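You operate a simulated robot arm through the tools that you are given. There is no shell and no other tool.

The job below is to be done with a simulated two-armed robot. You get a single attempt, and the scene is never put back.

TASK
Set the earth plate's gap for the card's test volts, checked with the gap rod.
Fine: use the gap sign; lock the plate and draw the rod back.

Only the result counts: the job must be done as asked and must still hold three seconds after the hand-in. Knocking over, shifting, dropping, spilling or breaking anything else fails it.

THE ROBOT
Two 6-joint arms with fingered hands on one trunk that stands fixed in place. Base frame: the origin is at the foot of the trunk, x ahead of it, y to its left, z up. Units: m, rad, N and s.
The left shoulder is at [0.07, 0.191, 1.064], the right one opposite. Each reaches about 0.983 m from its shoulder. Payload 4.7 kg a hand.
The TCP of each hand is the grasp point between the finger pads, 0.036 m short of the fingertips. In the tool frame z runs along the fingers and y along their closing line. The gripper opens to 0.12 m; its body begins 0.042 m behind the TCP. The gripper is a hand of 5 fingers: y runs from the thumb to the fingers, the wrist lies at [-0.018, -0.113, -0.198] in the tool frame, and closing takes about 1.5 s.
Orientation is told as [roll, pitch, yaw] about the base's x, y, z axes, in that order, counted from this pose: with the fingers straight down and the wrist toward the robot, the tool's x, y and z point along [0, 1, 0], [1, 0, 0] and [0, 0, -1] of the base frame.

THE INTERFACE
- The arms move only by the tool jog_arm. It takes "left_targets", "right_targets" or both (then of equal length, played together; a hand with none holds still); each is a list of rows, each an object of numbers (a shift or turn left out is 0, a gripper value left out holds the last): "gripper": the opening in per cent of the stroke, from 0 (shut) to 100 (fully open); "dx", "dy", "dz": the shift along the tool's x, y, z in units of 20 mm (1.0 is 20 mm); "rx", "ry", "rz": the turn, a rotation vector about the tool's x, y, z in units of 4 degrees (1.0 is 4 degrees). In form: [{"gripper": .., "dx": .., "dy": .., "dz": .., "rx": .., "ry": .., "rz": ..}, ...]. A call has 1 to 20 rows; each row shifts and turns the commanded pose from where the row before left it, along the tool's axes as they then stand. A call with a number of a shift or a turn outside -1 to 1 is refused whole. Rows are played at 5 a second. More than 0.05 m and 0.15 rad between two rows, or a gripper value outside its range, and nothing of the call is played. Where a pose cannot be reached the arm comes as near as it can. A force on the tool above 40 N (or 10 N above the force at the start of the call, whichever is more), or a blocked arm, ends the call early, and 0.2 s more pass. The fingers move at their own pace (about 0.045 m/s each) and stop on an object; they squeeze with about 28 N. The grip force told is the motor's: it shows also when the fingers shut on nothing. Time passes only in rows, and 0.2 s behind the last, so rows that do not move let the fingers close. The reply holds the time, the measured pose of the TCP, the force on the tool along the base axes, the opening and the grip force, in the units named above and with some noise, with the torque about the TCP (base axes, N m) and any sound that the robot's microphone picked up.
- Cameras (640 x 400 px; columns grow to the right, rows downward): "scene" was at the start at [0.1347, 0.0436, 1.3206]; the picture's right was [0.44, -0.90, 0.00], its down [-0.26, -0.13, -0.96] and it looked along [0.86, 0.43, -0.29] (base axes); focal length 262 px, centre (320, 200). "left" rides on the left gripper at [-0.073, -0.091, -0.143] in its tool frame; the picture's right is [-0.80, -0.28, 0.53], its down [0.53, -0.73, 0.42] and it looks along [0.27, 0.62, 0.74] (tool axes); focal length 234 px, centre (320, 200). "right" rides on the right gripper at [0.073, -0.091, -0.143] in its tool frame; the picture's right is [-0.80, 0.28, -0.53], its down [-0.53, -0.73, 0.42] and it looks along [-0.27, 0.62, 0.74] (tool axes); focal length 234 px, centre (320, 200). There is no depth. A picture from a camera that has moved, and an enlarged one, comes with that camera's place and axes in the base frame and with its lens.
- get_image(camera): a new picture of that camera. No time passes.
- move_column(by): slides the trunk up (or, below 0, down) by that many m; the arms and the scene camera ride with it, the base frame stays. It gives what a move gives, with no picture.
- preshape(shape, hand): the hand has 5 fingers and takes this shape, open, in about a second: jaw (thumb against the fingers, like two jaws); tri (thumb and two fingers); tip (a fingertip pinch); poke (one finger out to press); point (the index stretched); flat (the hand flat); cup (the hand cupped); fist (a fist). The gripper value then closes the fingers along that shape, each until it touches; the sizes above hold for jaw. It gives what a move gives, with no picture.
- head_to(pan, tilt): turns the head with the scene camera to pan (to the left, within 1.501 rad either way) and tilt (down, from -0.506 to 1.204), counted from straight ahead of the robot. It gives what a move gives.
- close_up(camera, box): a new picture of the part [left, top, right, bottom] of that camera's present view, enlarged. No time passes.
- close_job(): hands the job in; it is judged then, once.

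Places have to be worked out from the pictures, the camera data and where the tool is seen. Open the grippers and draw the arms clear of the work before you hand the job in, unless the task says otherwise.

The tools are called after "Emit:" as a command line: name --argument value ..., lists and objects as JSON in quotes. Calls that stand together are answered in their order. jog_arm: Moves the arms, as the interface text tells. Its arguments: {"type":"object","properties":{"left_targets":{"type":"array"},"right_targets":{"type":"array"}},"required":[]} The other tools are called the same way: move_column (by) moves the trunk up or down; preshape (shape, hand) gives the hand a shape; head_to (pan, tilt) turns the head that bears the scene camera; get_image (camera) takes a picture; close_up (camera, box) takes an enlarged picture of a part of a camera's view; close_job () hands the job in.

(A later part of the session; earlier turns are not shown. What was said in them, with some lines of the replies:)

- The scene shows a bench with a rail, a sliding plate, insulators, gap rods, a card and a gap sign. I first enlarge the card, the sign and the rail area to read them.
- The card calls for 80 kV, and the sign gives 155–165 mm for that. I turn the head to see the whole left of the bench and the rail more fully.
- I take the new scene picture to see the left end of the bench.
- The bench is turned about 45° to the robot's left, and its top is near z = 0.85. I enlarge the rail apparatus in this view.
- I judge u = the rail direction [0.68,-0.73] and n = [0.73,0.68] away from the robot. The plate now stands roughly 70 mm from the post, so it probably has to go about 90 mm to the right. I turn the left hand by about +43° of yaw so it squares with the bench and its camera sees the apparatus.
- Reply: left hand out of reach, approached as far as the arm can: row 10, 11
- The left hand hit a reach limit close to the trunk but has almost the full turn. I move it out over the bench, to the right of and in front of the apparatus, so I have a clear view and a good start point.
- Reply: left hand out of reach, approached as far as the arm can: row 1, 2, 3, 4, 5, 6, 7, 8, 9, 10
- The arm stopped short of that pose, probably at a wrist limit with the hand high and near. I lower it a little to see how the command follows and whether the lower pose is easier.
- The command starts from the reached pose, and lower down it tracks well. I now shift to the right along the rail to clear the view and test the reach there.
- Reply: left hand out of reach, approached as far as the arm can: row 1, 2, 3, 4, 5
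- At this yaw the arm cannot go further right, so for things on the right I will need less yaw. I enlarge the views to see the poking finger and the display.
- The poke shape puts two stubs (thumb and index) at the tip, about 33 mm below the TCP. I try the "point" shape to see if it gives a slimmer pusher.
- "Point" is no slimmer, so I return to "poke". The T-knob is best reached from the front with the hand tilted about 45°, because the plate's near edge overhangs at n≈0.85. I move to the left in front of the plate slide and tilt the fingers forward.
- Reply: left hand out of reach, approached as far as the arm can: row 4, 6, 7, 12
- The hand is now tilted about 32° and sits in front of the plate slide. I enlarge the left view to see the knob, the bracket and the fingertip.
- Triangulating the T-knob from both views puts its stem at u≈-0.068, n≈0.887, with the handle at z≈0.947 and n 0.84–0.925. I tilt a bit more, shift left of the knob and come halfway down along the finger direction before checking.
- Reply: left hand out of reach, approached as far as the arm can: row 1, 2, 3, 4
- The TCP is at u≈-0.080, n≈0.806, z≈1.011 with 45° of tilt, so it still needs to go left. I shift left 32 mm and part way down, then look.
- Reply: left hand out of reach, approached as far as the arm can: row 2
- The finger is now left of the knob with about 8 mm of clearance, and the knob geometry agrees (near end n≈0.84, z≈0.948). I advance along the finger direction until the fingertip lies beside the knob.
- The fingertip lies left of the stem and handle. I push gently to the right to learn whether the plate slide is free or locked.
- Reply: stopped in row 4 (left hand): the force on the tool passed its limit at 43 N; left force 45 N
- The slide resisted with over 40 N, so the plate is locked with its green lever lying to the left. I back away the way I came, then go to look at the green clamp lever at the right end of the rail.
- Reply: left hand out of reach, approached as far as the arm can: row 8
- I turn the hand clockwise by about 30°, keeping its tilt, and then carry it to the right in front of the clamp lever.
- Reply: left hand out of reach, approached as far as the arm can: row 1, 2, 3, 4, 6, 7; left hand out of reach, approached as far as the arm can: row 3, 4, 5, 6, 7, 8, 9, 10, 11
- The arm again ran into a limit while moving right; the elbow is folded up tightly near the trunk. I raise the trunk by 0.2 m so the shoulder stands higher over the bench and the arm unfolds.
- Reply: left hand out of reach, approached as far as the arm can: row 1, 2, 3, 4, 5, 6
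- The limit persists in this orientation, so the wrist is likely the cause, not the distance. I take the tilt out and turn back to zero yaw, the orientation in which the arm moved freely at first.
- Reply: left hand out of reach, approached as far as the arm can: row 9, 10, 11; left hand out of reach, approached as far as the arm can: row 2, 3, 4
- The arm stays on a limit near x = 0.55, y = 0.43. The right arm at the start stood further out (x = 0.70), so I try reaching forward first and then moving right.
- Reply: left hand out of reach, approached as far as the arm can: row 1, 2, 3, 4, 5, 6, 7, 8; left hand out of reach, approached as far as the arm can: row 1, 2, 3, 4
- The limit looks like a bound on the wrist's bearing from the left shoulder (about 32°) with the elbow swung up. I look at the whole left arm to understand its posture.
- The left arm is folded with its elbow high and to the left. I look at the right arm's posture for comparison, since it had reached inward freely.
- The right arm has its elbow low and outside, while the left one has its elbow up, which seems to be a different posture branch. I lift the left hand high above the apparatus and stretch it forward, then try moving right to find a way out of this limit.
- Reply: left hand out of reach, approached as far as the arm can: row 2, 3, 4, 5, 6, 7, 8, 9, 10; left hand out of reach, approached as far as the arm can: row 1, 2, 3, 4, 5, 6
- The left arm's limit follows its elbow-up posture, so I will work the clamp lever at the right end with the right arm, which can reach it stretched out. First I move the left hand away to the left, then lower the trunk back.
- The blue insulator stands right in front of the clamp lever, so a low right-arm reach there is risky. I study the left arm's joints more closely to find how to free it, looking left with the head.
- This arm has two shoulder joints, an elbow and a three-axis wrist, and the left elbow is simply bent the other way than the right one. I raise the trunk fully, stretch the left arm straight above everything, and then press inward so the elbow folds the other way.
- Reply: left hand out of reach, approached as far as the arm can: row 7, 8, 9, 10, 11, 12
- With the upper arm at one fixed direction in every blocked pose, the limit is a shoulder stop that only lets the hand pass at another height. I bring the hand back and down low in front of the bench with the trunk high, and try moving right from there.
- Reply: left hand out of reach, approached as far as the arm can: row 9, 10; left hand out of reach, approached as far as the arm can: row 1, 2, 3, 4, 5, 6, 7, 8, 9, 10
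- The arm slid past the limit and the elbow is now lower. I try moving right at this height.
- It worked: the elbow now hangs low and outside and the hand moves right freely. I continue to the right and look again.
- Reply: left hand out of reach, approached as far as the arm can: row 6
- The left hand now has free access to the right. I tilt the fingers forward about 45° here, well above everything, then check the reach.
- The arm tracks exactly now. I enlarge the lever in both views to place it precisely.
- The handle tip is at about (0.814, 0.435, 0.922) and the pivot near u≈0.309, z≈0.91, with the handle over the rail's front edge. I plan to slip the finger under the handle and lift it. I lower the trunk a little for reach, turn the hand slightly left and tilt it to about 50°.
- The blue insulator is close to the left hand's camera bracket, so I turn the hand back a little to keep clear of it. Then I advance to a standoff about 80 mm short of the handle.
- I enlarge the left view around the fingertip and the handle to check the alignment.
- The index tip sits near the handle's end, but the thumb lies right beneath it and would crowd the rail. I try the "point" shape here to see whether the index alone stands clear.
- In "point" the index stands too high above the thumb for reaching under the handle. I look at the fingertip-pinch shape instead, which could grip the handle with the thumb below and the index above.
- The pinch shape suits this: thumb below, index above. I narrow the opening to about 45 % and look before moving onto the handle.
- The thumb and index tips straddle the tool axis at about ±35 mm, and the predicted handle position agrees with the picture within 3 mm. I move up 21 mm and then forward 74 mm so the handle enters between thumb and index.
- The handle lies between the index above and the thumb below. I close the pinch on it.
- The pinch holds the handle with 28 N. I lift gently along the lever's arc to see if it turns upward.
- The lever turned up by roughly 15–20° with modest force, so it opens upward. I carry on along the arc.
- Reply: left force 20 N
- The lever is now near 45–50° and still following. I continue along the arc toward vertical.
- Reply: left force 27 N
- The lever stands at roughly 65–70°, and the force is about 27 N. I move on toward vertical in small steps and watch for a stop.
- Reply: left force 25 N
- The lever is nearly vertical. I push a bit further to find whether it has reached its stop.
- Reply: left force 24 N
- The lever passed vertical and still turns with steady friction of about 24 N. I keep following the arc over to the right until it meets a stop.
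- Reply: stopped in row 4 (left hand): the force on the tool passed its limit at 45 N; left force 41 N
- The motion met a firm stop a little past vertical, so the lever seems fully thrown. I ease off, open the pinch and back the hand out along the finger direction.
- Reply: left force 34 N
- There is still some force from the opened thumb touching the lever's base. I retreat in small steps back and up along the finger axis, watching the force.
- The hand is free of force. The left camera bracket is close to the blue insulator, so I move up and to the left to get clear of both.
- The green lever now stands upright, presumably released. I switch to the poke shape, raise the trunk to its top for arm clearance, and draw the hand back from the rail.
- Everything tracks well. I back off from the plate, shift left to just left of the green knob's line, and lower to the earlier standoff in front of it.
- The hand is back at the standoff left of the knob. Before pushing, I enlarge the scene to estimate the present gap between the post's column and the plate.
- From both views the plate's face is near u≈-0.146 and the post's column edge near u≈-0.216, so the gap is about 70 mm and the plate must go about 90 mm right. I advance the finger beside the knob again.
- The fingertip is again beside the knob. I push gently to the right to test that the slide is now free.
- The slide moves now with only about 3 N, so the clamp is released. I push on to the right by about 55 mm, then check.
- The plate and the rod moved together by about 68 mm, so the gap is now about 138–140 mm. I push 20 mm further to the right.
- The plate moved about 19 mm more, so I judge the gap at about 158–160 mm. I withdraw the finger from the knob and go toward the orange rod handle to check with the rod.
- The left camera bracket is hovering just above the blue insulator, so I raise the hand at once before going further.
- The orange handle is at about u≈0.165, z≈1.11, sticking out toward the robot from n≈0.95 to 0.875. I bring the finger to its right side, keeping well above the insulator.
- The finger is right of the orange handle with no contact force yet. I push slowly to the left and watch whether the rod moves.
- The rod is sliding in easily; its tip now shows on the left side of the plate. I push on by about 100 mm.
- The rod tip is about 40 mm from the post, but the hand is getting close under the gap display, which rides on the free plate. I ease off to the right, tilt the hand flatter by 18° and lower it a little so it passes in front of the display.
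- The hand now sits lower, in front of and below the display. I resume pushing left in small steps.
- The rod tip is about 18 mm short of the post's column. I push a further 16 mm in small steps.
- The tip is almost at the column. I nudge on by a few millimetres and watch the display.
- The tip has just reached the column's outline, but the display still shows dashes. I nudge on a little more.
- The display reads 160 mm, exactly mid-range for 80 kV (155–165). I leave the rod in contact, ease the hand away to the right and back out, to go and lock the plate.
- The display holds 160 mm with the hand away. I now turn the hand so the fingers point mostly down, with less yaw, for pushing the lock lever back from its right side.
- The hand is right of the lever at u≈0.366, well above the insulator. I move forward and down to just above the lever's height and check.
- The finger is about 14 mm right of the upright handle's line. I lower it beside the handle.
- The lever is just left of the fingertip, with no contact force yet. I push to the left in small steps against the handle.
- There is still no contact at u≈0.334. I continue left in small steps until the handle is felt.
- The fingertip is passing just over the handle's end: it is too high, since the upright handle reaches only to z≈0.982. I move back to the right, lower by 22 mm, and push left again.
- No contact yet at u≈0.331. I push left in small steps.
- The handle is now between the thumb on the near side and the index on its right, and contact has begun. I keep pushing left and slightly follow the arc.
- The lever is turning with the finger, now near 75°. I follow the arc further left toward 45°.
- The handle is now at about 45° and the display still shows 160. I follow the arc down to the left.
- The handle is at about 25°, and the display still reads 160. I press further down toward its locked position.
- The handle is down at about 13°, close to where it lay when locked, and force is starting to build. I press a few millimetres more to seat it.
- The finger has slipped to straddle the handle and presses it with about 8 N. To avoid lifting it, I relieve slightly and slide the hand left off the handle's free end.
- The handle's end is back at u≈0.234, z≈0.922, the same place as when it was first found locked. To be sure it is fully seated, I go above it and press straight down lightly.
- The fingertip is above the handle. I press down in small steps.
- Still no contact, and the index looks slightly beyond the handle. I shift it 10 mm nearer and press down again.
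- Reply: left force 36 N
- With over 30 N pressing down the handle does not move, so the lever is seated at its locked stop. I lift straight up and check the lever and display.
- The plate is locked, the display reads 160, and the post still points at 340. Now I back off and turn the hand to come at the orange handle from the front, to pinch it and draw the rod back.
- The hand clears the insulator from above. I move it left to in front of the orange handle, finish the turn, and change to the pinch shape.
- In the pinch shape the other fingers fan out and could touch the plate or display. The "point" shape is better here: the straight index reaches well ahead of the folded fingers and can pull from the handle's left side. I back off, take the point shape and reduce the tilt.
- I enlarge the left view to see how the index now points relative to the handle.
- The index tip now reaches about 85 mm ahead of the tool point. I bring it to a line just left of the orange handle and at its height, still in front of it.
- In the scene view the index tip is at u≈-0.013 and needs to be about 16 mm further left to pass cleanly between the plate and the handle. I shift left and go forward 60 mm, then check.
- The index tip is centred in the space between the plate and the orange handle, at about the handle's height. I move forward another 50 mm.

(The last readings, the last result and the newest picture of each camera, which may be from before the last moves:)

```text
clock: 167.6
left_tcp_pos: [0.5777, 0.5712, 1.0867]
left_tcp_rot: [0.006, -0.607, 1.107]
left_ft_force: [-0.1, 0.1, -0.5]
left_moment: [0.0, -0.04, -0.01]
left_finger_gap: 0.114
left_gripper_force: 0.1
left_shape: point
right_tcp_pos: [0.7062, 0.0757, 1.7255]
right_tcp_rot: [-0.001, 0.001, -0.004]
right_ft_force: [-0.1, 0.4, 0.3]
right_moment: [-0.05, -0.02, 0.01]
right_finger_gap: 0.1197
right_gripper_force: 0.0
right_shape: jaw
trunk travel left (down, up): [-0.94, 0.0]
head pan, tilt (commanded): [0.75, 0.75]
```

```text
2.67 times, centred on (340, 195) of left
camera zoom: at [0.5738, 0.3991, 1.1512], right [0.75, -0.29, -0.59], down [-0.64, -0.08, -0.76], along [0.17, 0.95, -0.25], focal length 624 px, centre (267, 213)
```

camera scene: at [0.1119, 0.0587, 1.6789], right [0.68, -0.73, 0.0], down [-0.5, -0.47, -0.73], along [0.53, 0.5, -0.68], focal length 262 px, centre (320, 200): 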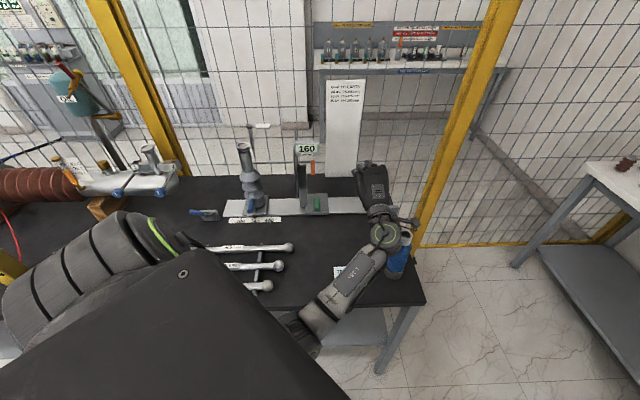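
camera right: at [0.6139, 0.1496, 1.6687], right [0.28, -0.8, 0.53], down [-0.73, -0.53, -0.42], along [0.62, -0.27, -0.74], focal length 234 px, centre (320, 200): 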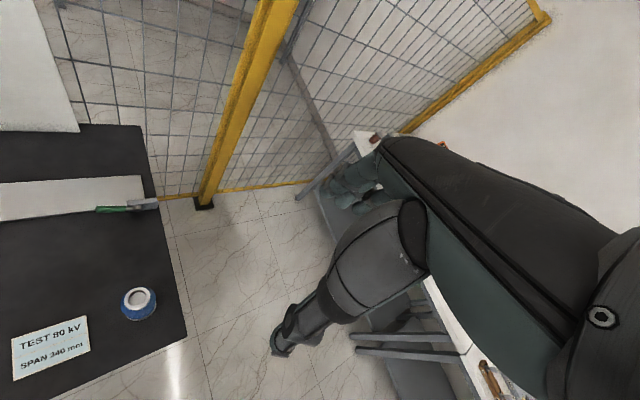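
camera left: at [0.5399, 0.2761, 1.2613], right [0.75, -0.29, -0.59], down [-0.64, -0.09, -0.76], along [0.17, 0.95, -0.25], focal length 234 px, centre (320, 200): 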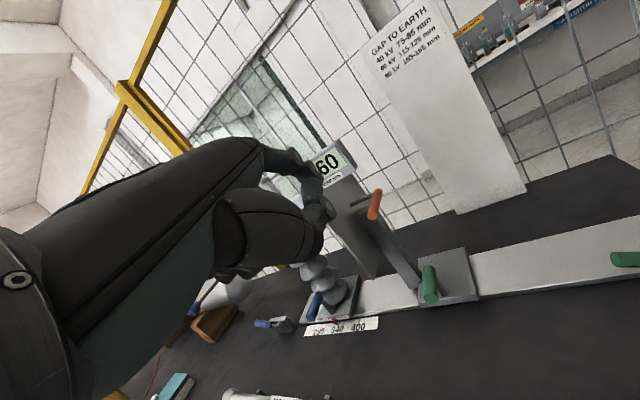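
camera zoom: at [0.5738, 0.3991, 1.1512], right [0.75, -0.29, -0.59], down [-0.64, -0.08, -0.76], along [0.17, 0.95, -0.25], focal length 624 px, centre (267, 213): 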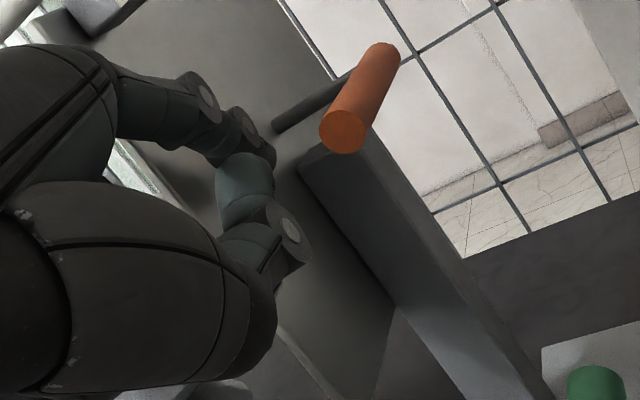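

The index is now inside, just left of the handle. I draw to the right gently to pick up the handle and watch the rod.

Emit:
jog_arm --left_targets '[{"dx": -0.31, "dy": -0.1, "dz": -0.07}, {"dx": -0.31, "dy": -0.1, "dz": -0.07}, {"dx": -0.31, "dy": -0.1, "dz": -0.07}]'

Emit:
close_up --camera "scene" --box '[256, 130, 352, 190]'

Emit:
close_up --camera "left" --box '[220, 120, 460, 270]'

```text
clock: 168.4
left_tcp_pos: [0.5921, 0.5569, 1.0867]
left_tcp_rot: [0.006, -0.607, 1.107]
left_ft_force: [-0.1, 0.5, -1.2]
left_moment: [0.0, 0.01, -0.01]
left_finger_gap: 0.1143
left_gripper_force: 0.0
left_shape: point
right_tcp_pos: [0.7069, 0.074, 1.7255]
right_tcp_rot: [0.001, 0.001, -0.004]
right_ft_force: [0.0, -0.8, 0.3]
right_moment: [0.05, 0.0, 0.0]
right_finger_gap: 0.1194
right_gripper_force: 0.0
right_shape: jaw
trunk travel left (down, up): [-0.94, 0.0]
head pan, tilt (commanded): [0.75, 0.75]
```

```text
6.67 times, centred on (304, 160) of scene
camera zoom: at [0.1121, 0.0586, 1.6789], right [0.68, -0.73, 0.0], down [-0.5, -0.47, -0.73], along [0.53, 0.5, -0.68], focal length 1745 px, centre (427, 467)
```

zoom: 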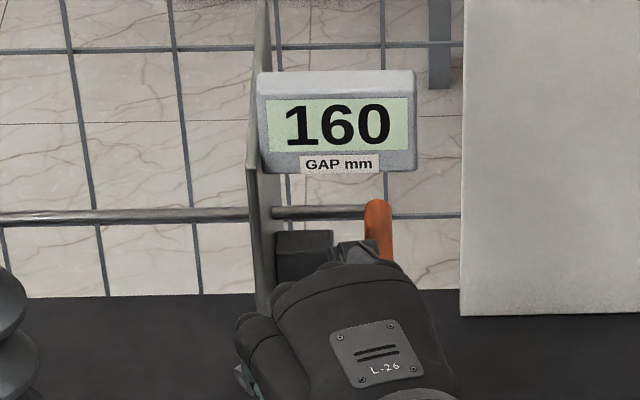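

```text
2.67 times, centred on (340, 195) of left
camera zoom: at [0.5874, 0.3843, 1.1517], right [0.75, -0.29, -0.59], down [-0.64, -0.08, -0.76], along [0.17, 0.95, -0.25], focal length 624 px, centre (267, 213)
```

zoom: 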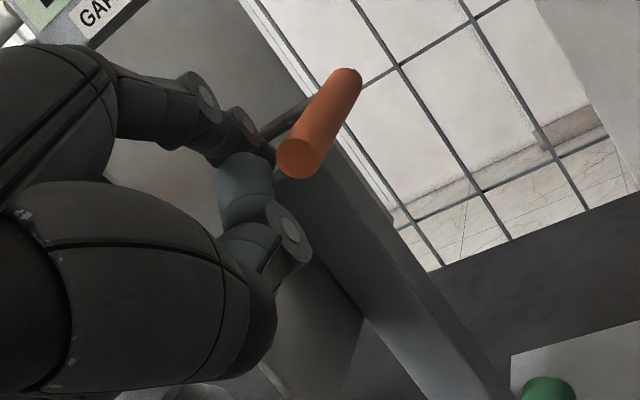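

The index is now right beside the handle. I keep drawing to the right.

Emit:
jog_arm --left_targets '[{"dx": -0.31, "dy": -0.1, "dz": -0.07}, {"dx": -0.31, "dy": -0.1, "dz": -0.07}, {"dx": -0.31, "dy": -0.1, "dz": -0.07}, {"dx": -0.31, "dy": -0.1, "dz": -0.07}]'

Emit:
close_up --camera "scene" --box '[240, 120, 368, 200]'

Emit:
close_up --camera "left" --box '[220, 120, 460, 270]'

```text
clock: 169.4
left_tcp_pos: [0.6097, 0.5381, 1.0875]
left_tcp_rot: [0.006, -0.608, 1.109]
left_ft_force: [-0.2, -0.1, -0.2]
left_moment: [-0.01, 0.01, 0.05]
left_finger_gap: 0.1138
left_gripper_force: 0.0
left_shape: point
right_tcp_pos: [0.7056, 0.0753, 1.7249]
right_tcp_rot: [0.001, 0.0, -0.004]
right_ft_force: [-0.8, -0.5, 0.8]
right_moment: [-0.01, 0.02, 0.01]
right_finger_gap: 0.1195
right_gripper_force: 0.1
right_shape: jaw
trunk travel left (down, up): [-0.94, 0.0]
head pan, tilt (commanded): [0.75, 0.75]
```

```text
5.00 times, centred on (304, 160) of scene
camera zoom: at [0.112, 0.0585, 1.6789], right [0.68, -0.73, 0.0], down [-0.5, -0.47, -0.73], along [0.53, 0.5, -0.68], focal length 1308 px, centre (400, 400)
```

zoom: 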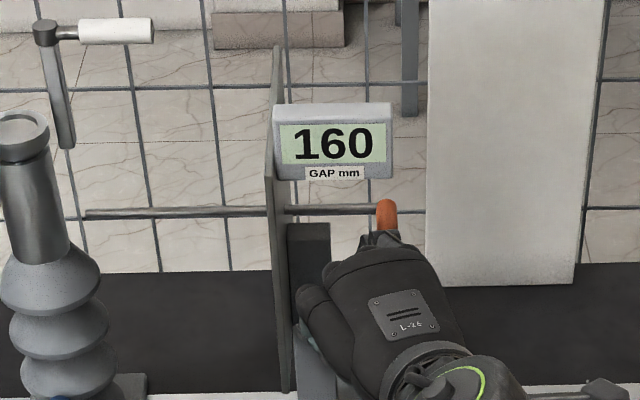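

```text
2.67 times, centred on (340, 195) of left
camera zoom: at [0.6045, 0.366, 1.1521], right [0.75, -0.29, -0.59], down [-0.64, -0.08, -0.76], along [0.17, 0.95, -0.25], focal length 624 px, centre (267, 213)
```

zoom: 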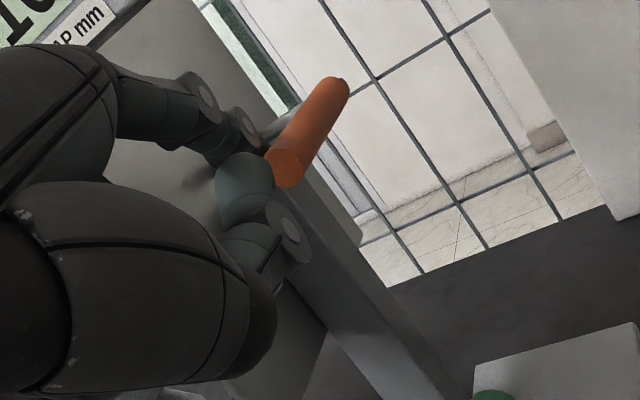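

The rod tip is coming back from the post, and the display keeps the reading 160. I continue to draw the handle to the right.

Emit:
jog_arm --left_targets '[{"dx": -0.55, "dy": -0.17, "dz": -0.12}, {"dx": -0.55, "dy": -0.17, "dz": -0.12}, {"dx": -0.55, "dy": -0.17, "dz": -0.12}, {"dx": -0.55, "dy": -0.17, "dz": -0.12}, {"dx": -0.55, "dy": -0.17, "dz": -0.12}, {"dx": -0.55, "dy": -0.17, "dz": -0.12}, {"dx": -0.55, "dy": -0.17, "dz": -0.12}, {"dx": -0.55, "dy": -0.17, "dz": -0.12}]'

Emit:
close_up --camera "scene" --box '[240, 110, 400, 210]'

Emit:
get_image --camera "left"

```text
clock: 171.2
left_tcp_pos: [0.6739, 0.4718, 1.0851]
left_tcp_rot: [0.005, -0.607, 1.109]
left_ft_force: [-0.4, 0.2, 1.4]
left_moment: [0.06, -0.02, 0.05]
left_finger_gap: 0.0
left_gripper_force: 0.1
left_shape: point
right_tcp_pos: [0.707, 0.0742, 1.7251]
right_tcp_rot: [0.001, 0.001, -0.004]
right_ft_force: [-0.1, -1.3, 0.3]
right_moment: [0.03, 0.03, 0.0]
right_finger_gap: 0.1198
right_gripper_force: 0.0
right_shape: jaw
trunk travel left (down, up): [-0.94, 0.0]
head pan, tilt (commanded): [0.75, 0.75]
```

```text
4.00 times, centred on (320, 160) of scene
camera zoom: at [0.1123, 0.058, 1.6789], right [0.68, -0.73, 0.0], down [-0.5, -0.47, -0.73], along [0.53, 0.5, -0.68], focal length 1047 px, centre (320, 360)
```

zoom: 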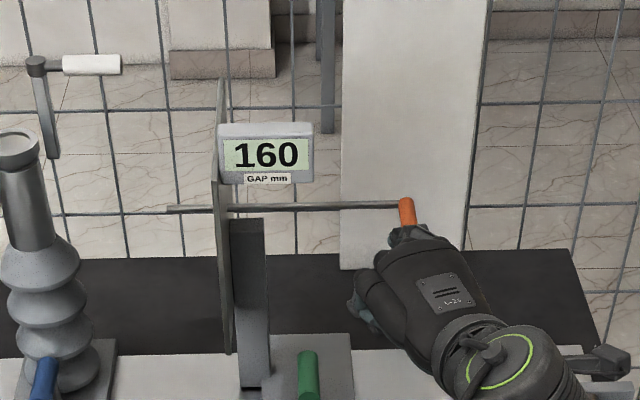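

```text
taken
camera left: at [0.6687, 0.2984, 1.1503], right [0.75, -0.29, -0.59], down [-0.64, -0.08, -0.76], along [0.17, 0.95, -0.25], focal length 234 px, centre (320, 200)
```

left: 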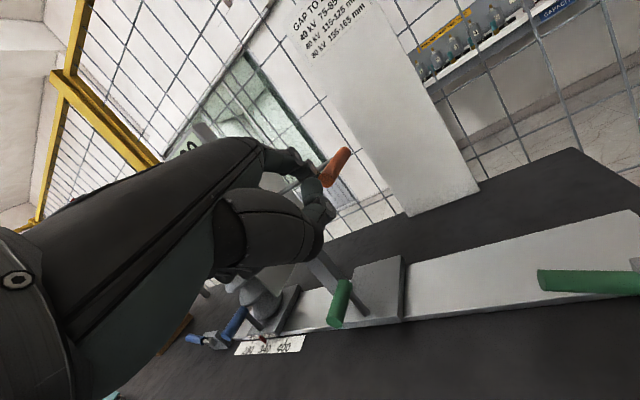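

The rod is mostly out; about 43 mm remain to its original position. I draw it on.

Emit:
jog_arm --left_targets '[{"dx": -0.55, "dy": -0.17, "dz": -0.12}, {"dx": -0.55, "dy": -0.17, "dz": -0.12}, {"dx": -0.5, "dy": -0.16, "dz": -0.11}, {"dx": -0.3, "dy": -0.09, "dz": -0.07}]'

Emit:
close_up --camera "scene" --box '[240, 110, 400, 210]'

Emit:
get_image --camera "left"

```text
clock: 172.2
left_tcp_pos: [0.7003, 0.4383, 1.0874]
left_tcp_rot: [0.004, -0.607, 1.109]
left_ft_force: [-1.0, 0.8, 0.4]
left_moment: [0.02, 0.0, 0.02]
left_finger_gap: 0.0
left_gripper_force: 0.1
left_shape: point
right_tcp_pos: [0.7058, 0.075, 1.7269]
right_tcp_rot: [0.001, 0.002, -0.005]
right_ft_force: [-0.2, 0.5, 0.7]
right_moment: [-0.03, -0.02, 0.01]
right_finger_gap: 0.1198
right_gripper_force: 0.1
right_shape: jaw
trunk travel left (down, up): [-0.94, 0.0]
head pan, tilt (commanded): [0.75, 0.75]
```

```text
4.00 times, centred on (320, 160) of scene
camera zoom: at [0.1119, 0.0585, 1.6789], right [0.68, -0.73, 0.0], down [-0.5, -0.47, -0.73], along [0.53, 0.5, -0.68], focal length 1047 px, centre (320, 360)
```

zoom: 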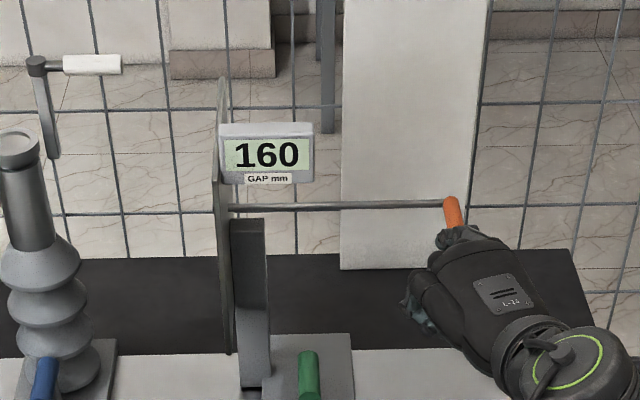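

```text
taken
camera left: at [0.6959, 0.2654, 1.1515], right [0.75, -0.29, -0.59], down [-0.64, -0.08, -0.76], along [0.17, 0.95, -0.25], focal length 234 px, centre (320, 200)
```

left: 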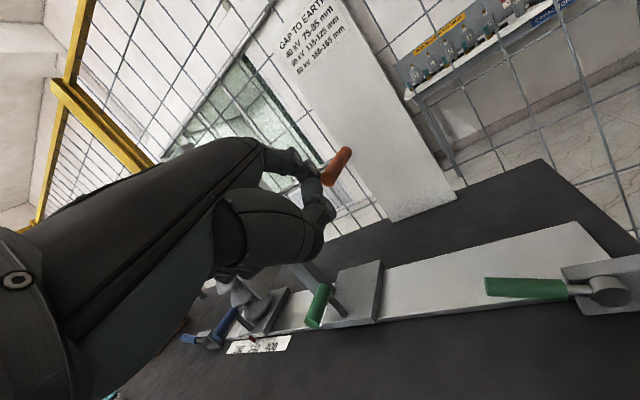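

The rod tip no longer shows left of the plate and the handle is back at its original distance. I nudge a little further to make sure it is fully drawn back.

Emit:
jog_arm --left_targets '[{"dx": -0.15, "dy": -0.05, "dz": -0.03}, {"dx": -0.15, "dy": -0.05, "dz": -0.03}]'

Emit:
close_up --camera "scene" --box '[256, 120, 384, 200]'

```text
clock: 172.8
left_tcp_pos: [0.7045, 0.4333, 1.086]
left_tcp_rot: [0.005, -0.606, 1.108]
left_ft_force: [-0.7, -0.5, 0.4]
left_moment: [0.02, -0.01, 0.08]
left_finger_gap: 0.0001
left_gripper_force: 0.1
left_shape: point
right_tcp_pos: [0.7062, 0.0748, 1.7266]
right_tcp_rot: [0.0, 0.001, -0.006]
right_ft_force: [0.2, 0.0, 0.0]
right_moment: [0.0, -0.04, 0.02]
right_finger_gap: 0.1193
right_gripper_force: 0.1
right_shape: jaw
trunk travel left (down, up): [-0.94, 0.0]
head pan, tilt (commanded): [0.75, 0.75]
```

```text
5.00 times, centred on (320, 160) of scene
camera zoom: at [0.1119, 0.0584, 1.6789], right [0.68, -0.73, 0.0], down [-0.5, -0.47, -0.73], along [0.53, 0.5, -0.68], focal length 1308 px, centre (320, 400)
```

zoom: 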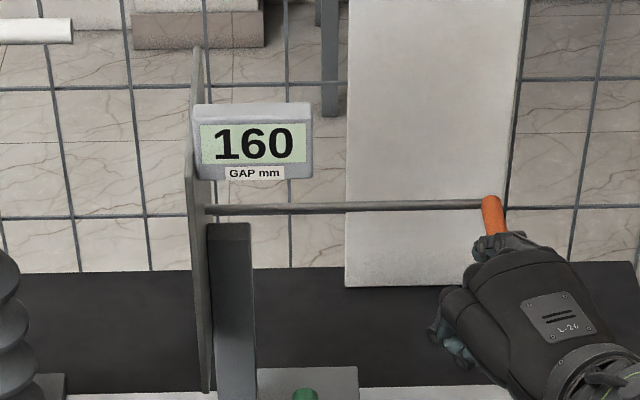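

Comparing rod lengths, it may be about 4 mm short of its first position. I draw a bit more to the stop.

Emit:
jog_arm --left_targets '[{"dx": -0.15, "dy": -0.05, "dz": -0.03}, {"dx": -0.15, "dy": -0.05, "dz": -0.03}, {"dx": -0.1, "dy": -0.03, "dz": -0.02}]'

Emit:
close_up --camera "scene" --box '[256, 120, 384, 200]'

```text
clock: 173.6
left_tcp_pos: [0.7094, 0.4286, 1.0866]
left_tcp_rot: [0.005, -0.606, 1.109]
left_ft_force: [-2.2, 2.6, 0.1]
left_moment: [-0.01, -0.03, 0.26]
left_finger_gap: 0.1141
left_gripper_force: 0.2
left_shape: point
right_tcp_pos: [0.705, 0.0771, 1.7262]
right_tcp_rot: [-0.003, 0.0, -0.004]
right_ft_force: [-0.6, 0.4, 0.1]
right_moment: [-0.01, 0.04, -0.01]
right_finger_gap: 0.1198
right_gripper_force: 0.1
right_shape: jaw
trunk travel left (down, up): [-0.94, 0.0]
head pan, tilt (commanded): [0.75, 0.75]
```

```text
5.00 times, centred on (320, 160) of scene
camera zoom: at [0.1112, 0.0595, 1.6789], right [0.68, -0.73, 0.0], down [-0.5, -0.47, -0.73], along [0.53, 0.5, -0.68], focal length 1308 px, centre (320, 400)
```

zoom: 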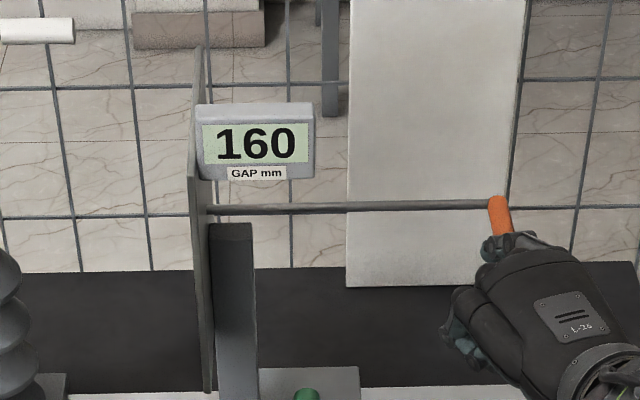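

The rod is back at its original length on the right and a light 3 N shows it is at its stop. I take the index out to the front, then lift clear and move left, away from the insulator.

Emit:
jog_arm --left_targets '[{"dx": 0.36, "dy": 0.0, "dz": 0.0}, {"dx": 0.24, "dy": -0.55, "dz": -0.38}, {"dx": 0.24, "dy": -0.55, "dz": -0.38}, {"dx": 0.24, "dy": -0.55, "dz": -0.38}, {"dx": 0.24, "dy": -0.55, "dz": -0.38}, {"dx": 0.5, "dy": 0.3, "dz": -0.76}, {"dx": 0.92, "dy": 0.3, "dz": -0.76}, {"dx": 0.92, "dy": 0.3, "dz": -0.76}, {"dx": 0.92, "dy": 0.3, "dz": -0.76}, {"dx": 0.92, "dy": 0.3, "dz": -0.76}]'

Emit:
get_image --camera "scene"

Emit:
close_up --camera "scene" --box '[200, 110, 420, 248]'

```text
clock: 175.8
left_tcp_pos: [0.5793, 0.4115, 1.1659]
left_tcp_rot: [0.004, -0.606, 1.108]
left_ft_force: [-0.6, -0.3, -0.4]
left_moment: [0.0, 0.01, 0.0]
left_finger_gap: 0.0001
left_gripper_force: 0.1
left_shape: point
right_tcp_pos: [0.7059, 0.0753, 1.7263]
right_tcp_rot: [0.0, -0.001, -0.006]
right_ft_force: [-0.1, 1.2, -0.9]
right_moment: [-0.01, 0.04, 0.0]
right_finger_gap: 0.1198
right_gripper_force: 0.0
right_shape: jaw
trunk travel left (down, up): [-0.94, 0.0]
head pan, tilt (commanded): [0.75, 0.75]
```

```text
taken
camera scene: at [0.1109, 0.0589, 1.679], right [0.68, -0.73, 0.0], down [-0.5, -0.47, -0.73], along [0.53, 0.5, -0.68], focal length 262 px, centre (320, 200)
```

scene: 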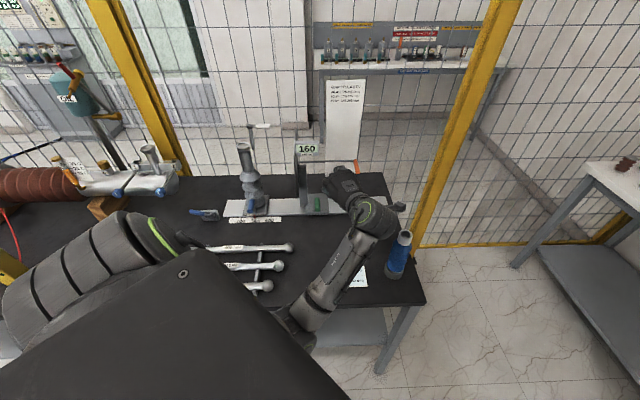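

```text
2.90 times, centred on (310, 179) of scene
camera zoom: at [0.1109, 0.0589, 1.679], right [0.68, -0.73, 0.0], down [-0.5, -0.47, -0.73], along [0.53, 0.5, -0.68], focal length 759 px, centre (349, 261)
```

zoom: 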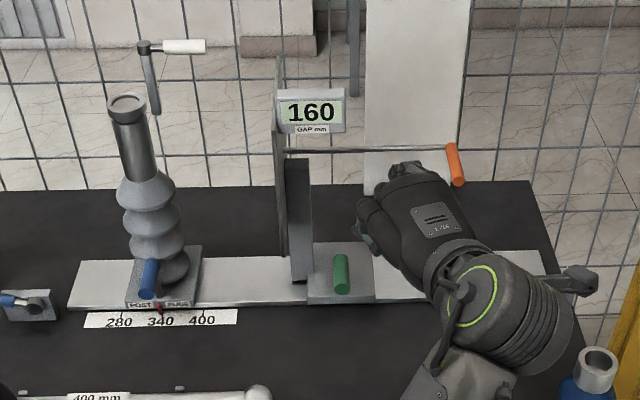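

The rod is drawn back and the display holds 160. I raise the left hand well clear of the bench and open it to the jaw shape.

Emit:
jog_arm --left_targets '[{"dy": 0.57, "dz": -0.8}, {"dy": 0.57, "dz": -0.8}, {"dy": 0.57, "dz": -0.8}, {"dy": 0.57, "dz": -0.8}, {"dy": 0.57, "dz": -0.8}, {"dy": 0.57, "dz": -0.8}, {"dy": 0.57, "dz": -0.8}, {"dy": 0.57, "dz": -0.8}, {"dy": -0.5, "dz": -0.5}, {"dy": -0.5, "dz": -0.5}, {"dy": -0.5, "dz": -0.5}, {"dy": -0.5, "dz": -0.5}]'

Emit:
preshape --hand "left" --shape "jaw"

Emit:
get_image --camera "scene"

Emit:
close_up --camera "scene" --box '[200, 110, 440, 260]'

```text
clock: 178.4
left_tcp_pos: [0.5573, 0.3627, 1.3333]
left_tcp_rot: [0.005, -0.607, 1.11]
left_ft_force: [0.0, 0.2, -0.2]
left_moment: [0.05, 0.0, 0.02]
left_finger_gap: 0.0002
left_gripper_force: 0.0
left_shape: point
right_tcp_pos: [0.7052, 0.0736, 1.7263]
right_tcp_rot: [0.001, 0.001, -0.004]
right_ft_force: [-0.2, -0.9, -0.8]
right_moment: [-0.02, -0.03, 0.02]
right_finger_gap: 0.1198
right_gripper_force: 0.0
right_shape: jaw
trunk travel left (down, up): [-0.94, 0.0]
head pan, tilt (commanded): [0.75, 0.75]
```

```text
clock: 179.3
left_tcp_pos: [0.557, 0.3644, 1.3327]
left_tcp_rot: [0.004, -0.607, 1.107]
left_ft_force: [-0.5, 0.4, -0.5]
left_moment: [0.0, -0.03, 0.01]
left_finger_gap: 0.1198
left_gripper_force: 0.1
left_shape: jaw
right_tcp_pos: [0.7054, 0.0763, 1.7259]
right_tcp_rot: [-0.001, 0.001, -0.005]
right_ft_force: [-0.5, 0.8, -0.2]
right_moment: [0.01, -0.02, -0.02]
right_finger_gap: 0.1199
right_gripper_force: 0.1
right_shape: jaw
trunk travel left (down, up): [-0.94, 0.0]
head pan, tilt (commanded): [0.75, 0.75]
```

```text
taken
camera scene: at [0.1119, 0.0588, 1.6789], right [0.68, -0.73, 0.0], down [-0.5, -0.47, -0.73], along [0.53, 0.5, -0.68], focal length 262 px, centre (320, 200)
```

scene: 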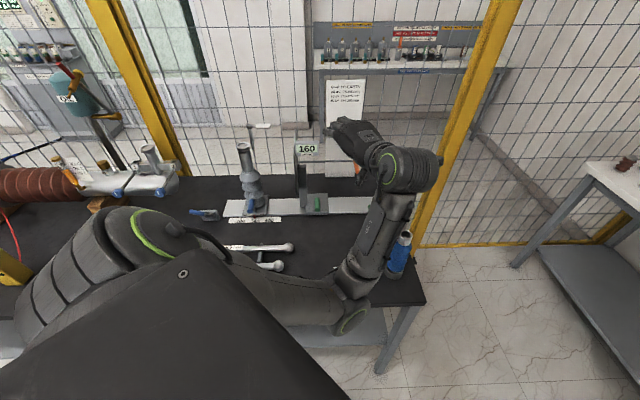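

```text
2.67 times, centred on (320, 185) of scene
camera zoom: at [0.1119, 0.0588, 1.6789], right [0.68, -0.73, 0.0], down [-0.5, -0.47, -0.73], along [0.53, 0.5, -0.68], focal length 698 px, centre (320, 240)
```

zoom: 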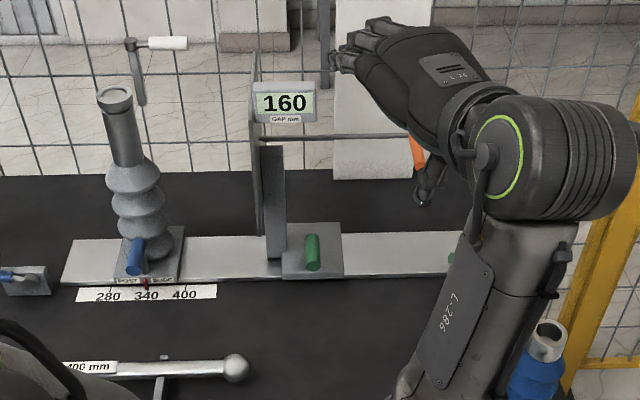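

The left forearm hides the lever from the scene camera. I move the hand further left and back, then check the whole bench.

Emit:
jog_arm --left_targets '[{"dx": 0.9, "gripper": 100}, {"dx": 0.9}, {"dx": 0.9}, {"dx": 0.9}, {"dx": 0.9}, {"dx": 0.9}]'

Emit:
get_image --camera "scene"

Emit:
get_image --camera "right"

Emit:
get_image --camera "left"

```text
clock: 180.7
left_tcp_pos: [0.4936, 0.4007, 1.3287]
left_tcp_rot: [0.006, -0.609, 1.108]
left_ft_force: [0.3, -0.3, -0.1]
left_moment: [0.0, -0.04, -0.02]
left_finger_gap: 0.1195
left_gripper_force: 0.2
left_shape: jaw
left hand out of reach, approached as far as the arm can: row 5, 6
right_tcp_pos: [0.7065, 0.0758, 1.7256]
right_tcp_rot: [-0.001, 0.001, -0.005]
right_ft_force: [-0.3, 0.2, 0.0]
right_moment: [0.03, 0.02, 0.0]
right_finger_gap: 0.1199
right_gripper_force: 0.0
right_shape: jaw
trunk travel left (down, up): [-0.94, 0.0]
head pan, tilt (commanded): [0.75, 0.75]
```

```text
taken
camera scene: at [0.1123, 0.0587, 1.6789], right [0.68, -0.73, 0.0], down [-0.5, -0.47, -0.73], along [0.53, 0.5, -0.68], focal length 262 px, centre (320, 200)
```

scene: 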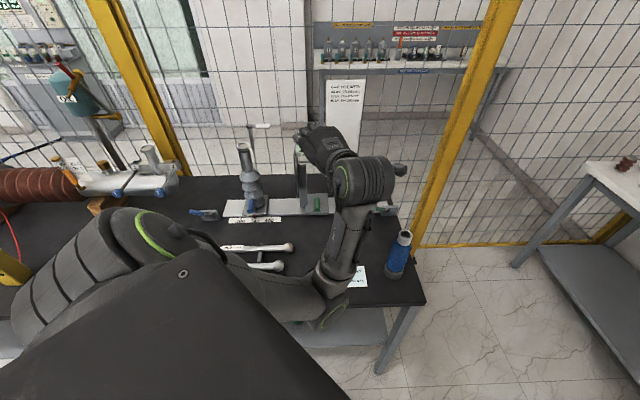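

```text
taken
camera right: at [0.6152, 0.1482, 1.8684], right [0.28, -0.8, 0.53], down [-0.74, -0.53, -0.42], along [0.62, -0.27, -0.74], focal length 234 px, centre (320, 200)
```

right: 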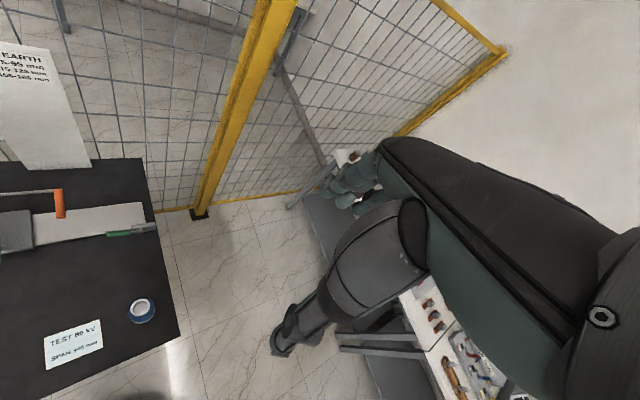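

```text
taken
camera left: at [0.4889, 0.2282, 1.3944], right [0.75, -0.29, -0.59], down [-0.64, -0.09, -0.76], along [0.17, 0.95, -0.25], focal length 234 px, centre (320, 200)
```

left: 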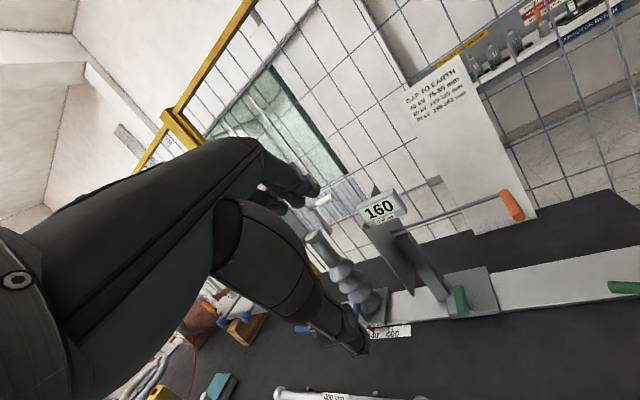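

The right camera shows the lever lying locked, and the insulator and card standing in place. I take enlarged final checks of the lever, display and rod.

Emit:
close_up --camera "right" --box '[0, 150, 200, 275]'

Emit:
close_up --camera "left" --box '[280, 170, 600, 370]'

Emit:
close_up --camera "scene" --box '[180, 120, 340, 220]'

```text
3.20 times, centred on (100, 212) of right
camera zoom: at [0.6152, 0.1482, 1.8684], right [0.28, -0.8, 0.53], down [-0.74, -0.53, -0.42], along [0.62, -0.27, -0.74], focal length 749 px, centre (1024, 160)
```

zoom: 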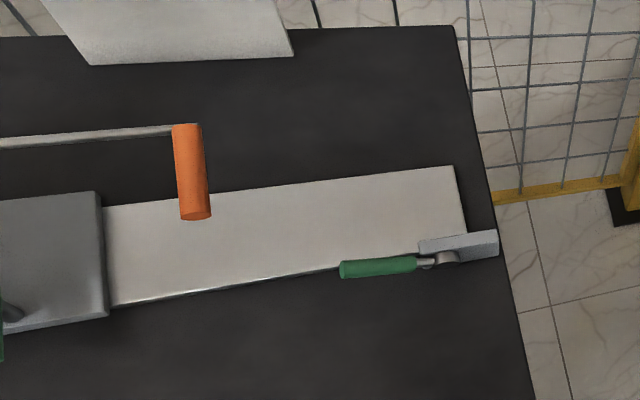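

```text
2.00 times, centred on (440, 270) of left
camera zoom: at [0.4889, 0.2282, 1.3944], right [0.75, -0.29, -0.59], down [-0.64, -0.09, -0.76], along [0.17, 0.95, -0.25], focal length 468 px, centre (80, 60)
```

zoom: 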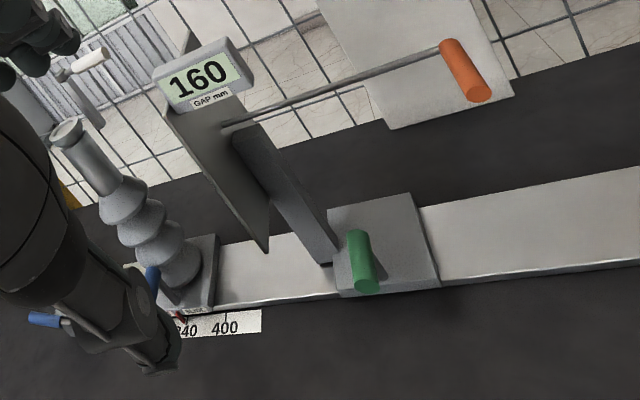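

```text
4.00 times, centred on (260, 170) of scene
camera zoom: at [0.1123, 0.0587, 1.6789], right [0.68, -0.73, 0.0], down [-0.5, -0.47, -0.73], along [0.53, 0.5, -0.68], focal length 1047 px, centre (560, 320)
```

zoom: 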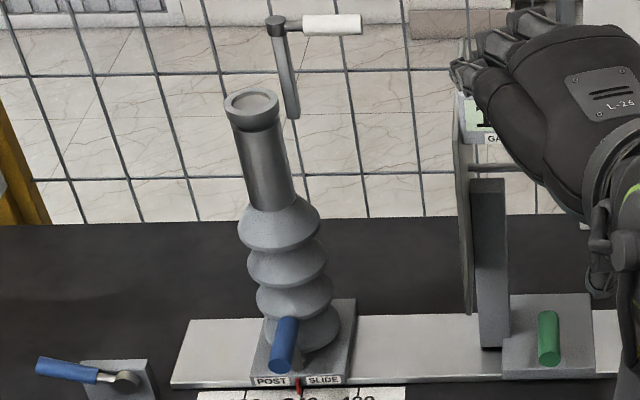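

All is as wanted: lever locked, rod out, display 160, post at 340. I lift the left hand a little higher so that it is well clear before handing in.

Emit:
jog_arm --left_targets '[{"dy": 0.57, "dz": -0.8}, {"dy": 0.57, "dz": -0.8}, {"dy": 0.57, "dz": -0.8}, {"dy": 0.57, "dz": -0.8}, {}, {}]'

Emit:
get_image --camera "scene"

```text
clock: 182.1
left_tcp_pos: [0.4961, 0.3867, 1.3979]
left_tcp_rot: [0.005, -0.611, 1.108]
left_ft_force: [0.4, -1.0, 0.1]
left_moment: [0.01, 0.0, 0.0]
left_finger_gap: 0.1199
left_gripper_force: 0.1
left_shape: jaw
left hand out of reach, approached as far as the arm can: row 2, 3, 4
right_tcp_pos: [0.7059, 0.0758, 1.7251]
right_tcp_rot: [-0.003, 0.001, -0.005]
right_ft_force: [0.1, -0.5, 0.0]
right_moment: [-0.01, -0.01, 0.03]
right_finger_gap: 0.1197
right_gripper_force: 0.0
right_shape: jaw
trunk travel left (down, up): [-0.94, 0.0]
head pan, tilt (commanded): [0.75, 0.75]
```

```text
taken
camera scene: at [0.1118, 0.0592, 1.6789], right [0.68, -0.73, 0.0], down [-0.5, -0.47, -0.73], along [0.53, 0.5, -0.68], focal length 262 px, centre (320, 200)
```

scene: 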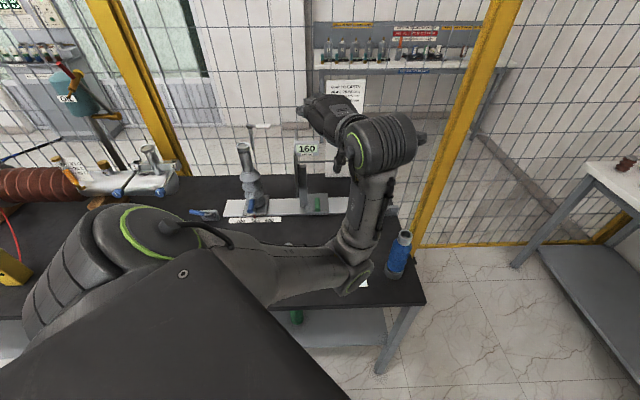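

Both hands are open and clear, nothing has been disturbed, and the gap of 160 mm is set and locked with the rod drawn back. I hand the job in.

Emit:
close_job

```text
The job is handed in.
```

The earth plate's gap is set to 160 mm, in the middle of the 155–165 mm band the gap sign gives for the card's 80 kV. The job is handed in; the hand-in reply gave no verdict.

- **Check:** I pushed the gap rod in until it touched the post. The display read 160, and it still read 160 with the plate locked and the rod in contact.
- **Lock:** the plate's clamp lever is back where I first found it locked. It did not move under more than 30 N of press.
- **Rod:** it is drawn fully back to its stop, and the display still shows 160.
- **Rest of the bench:** the post still points at 340, and in the last pictures the insulator and the card stand where they were. Both hands are open and held clear.
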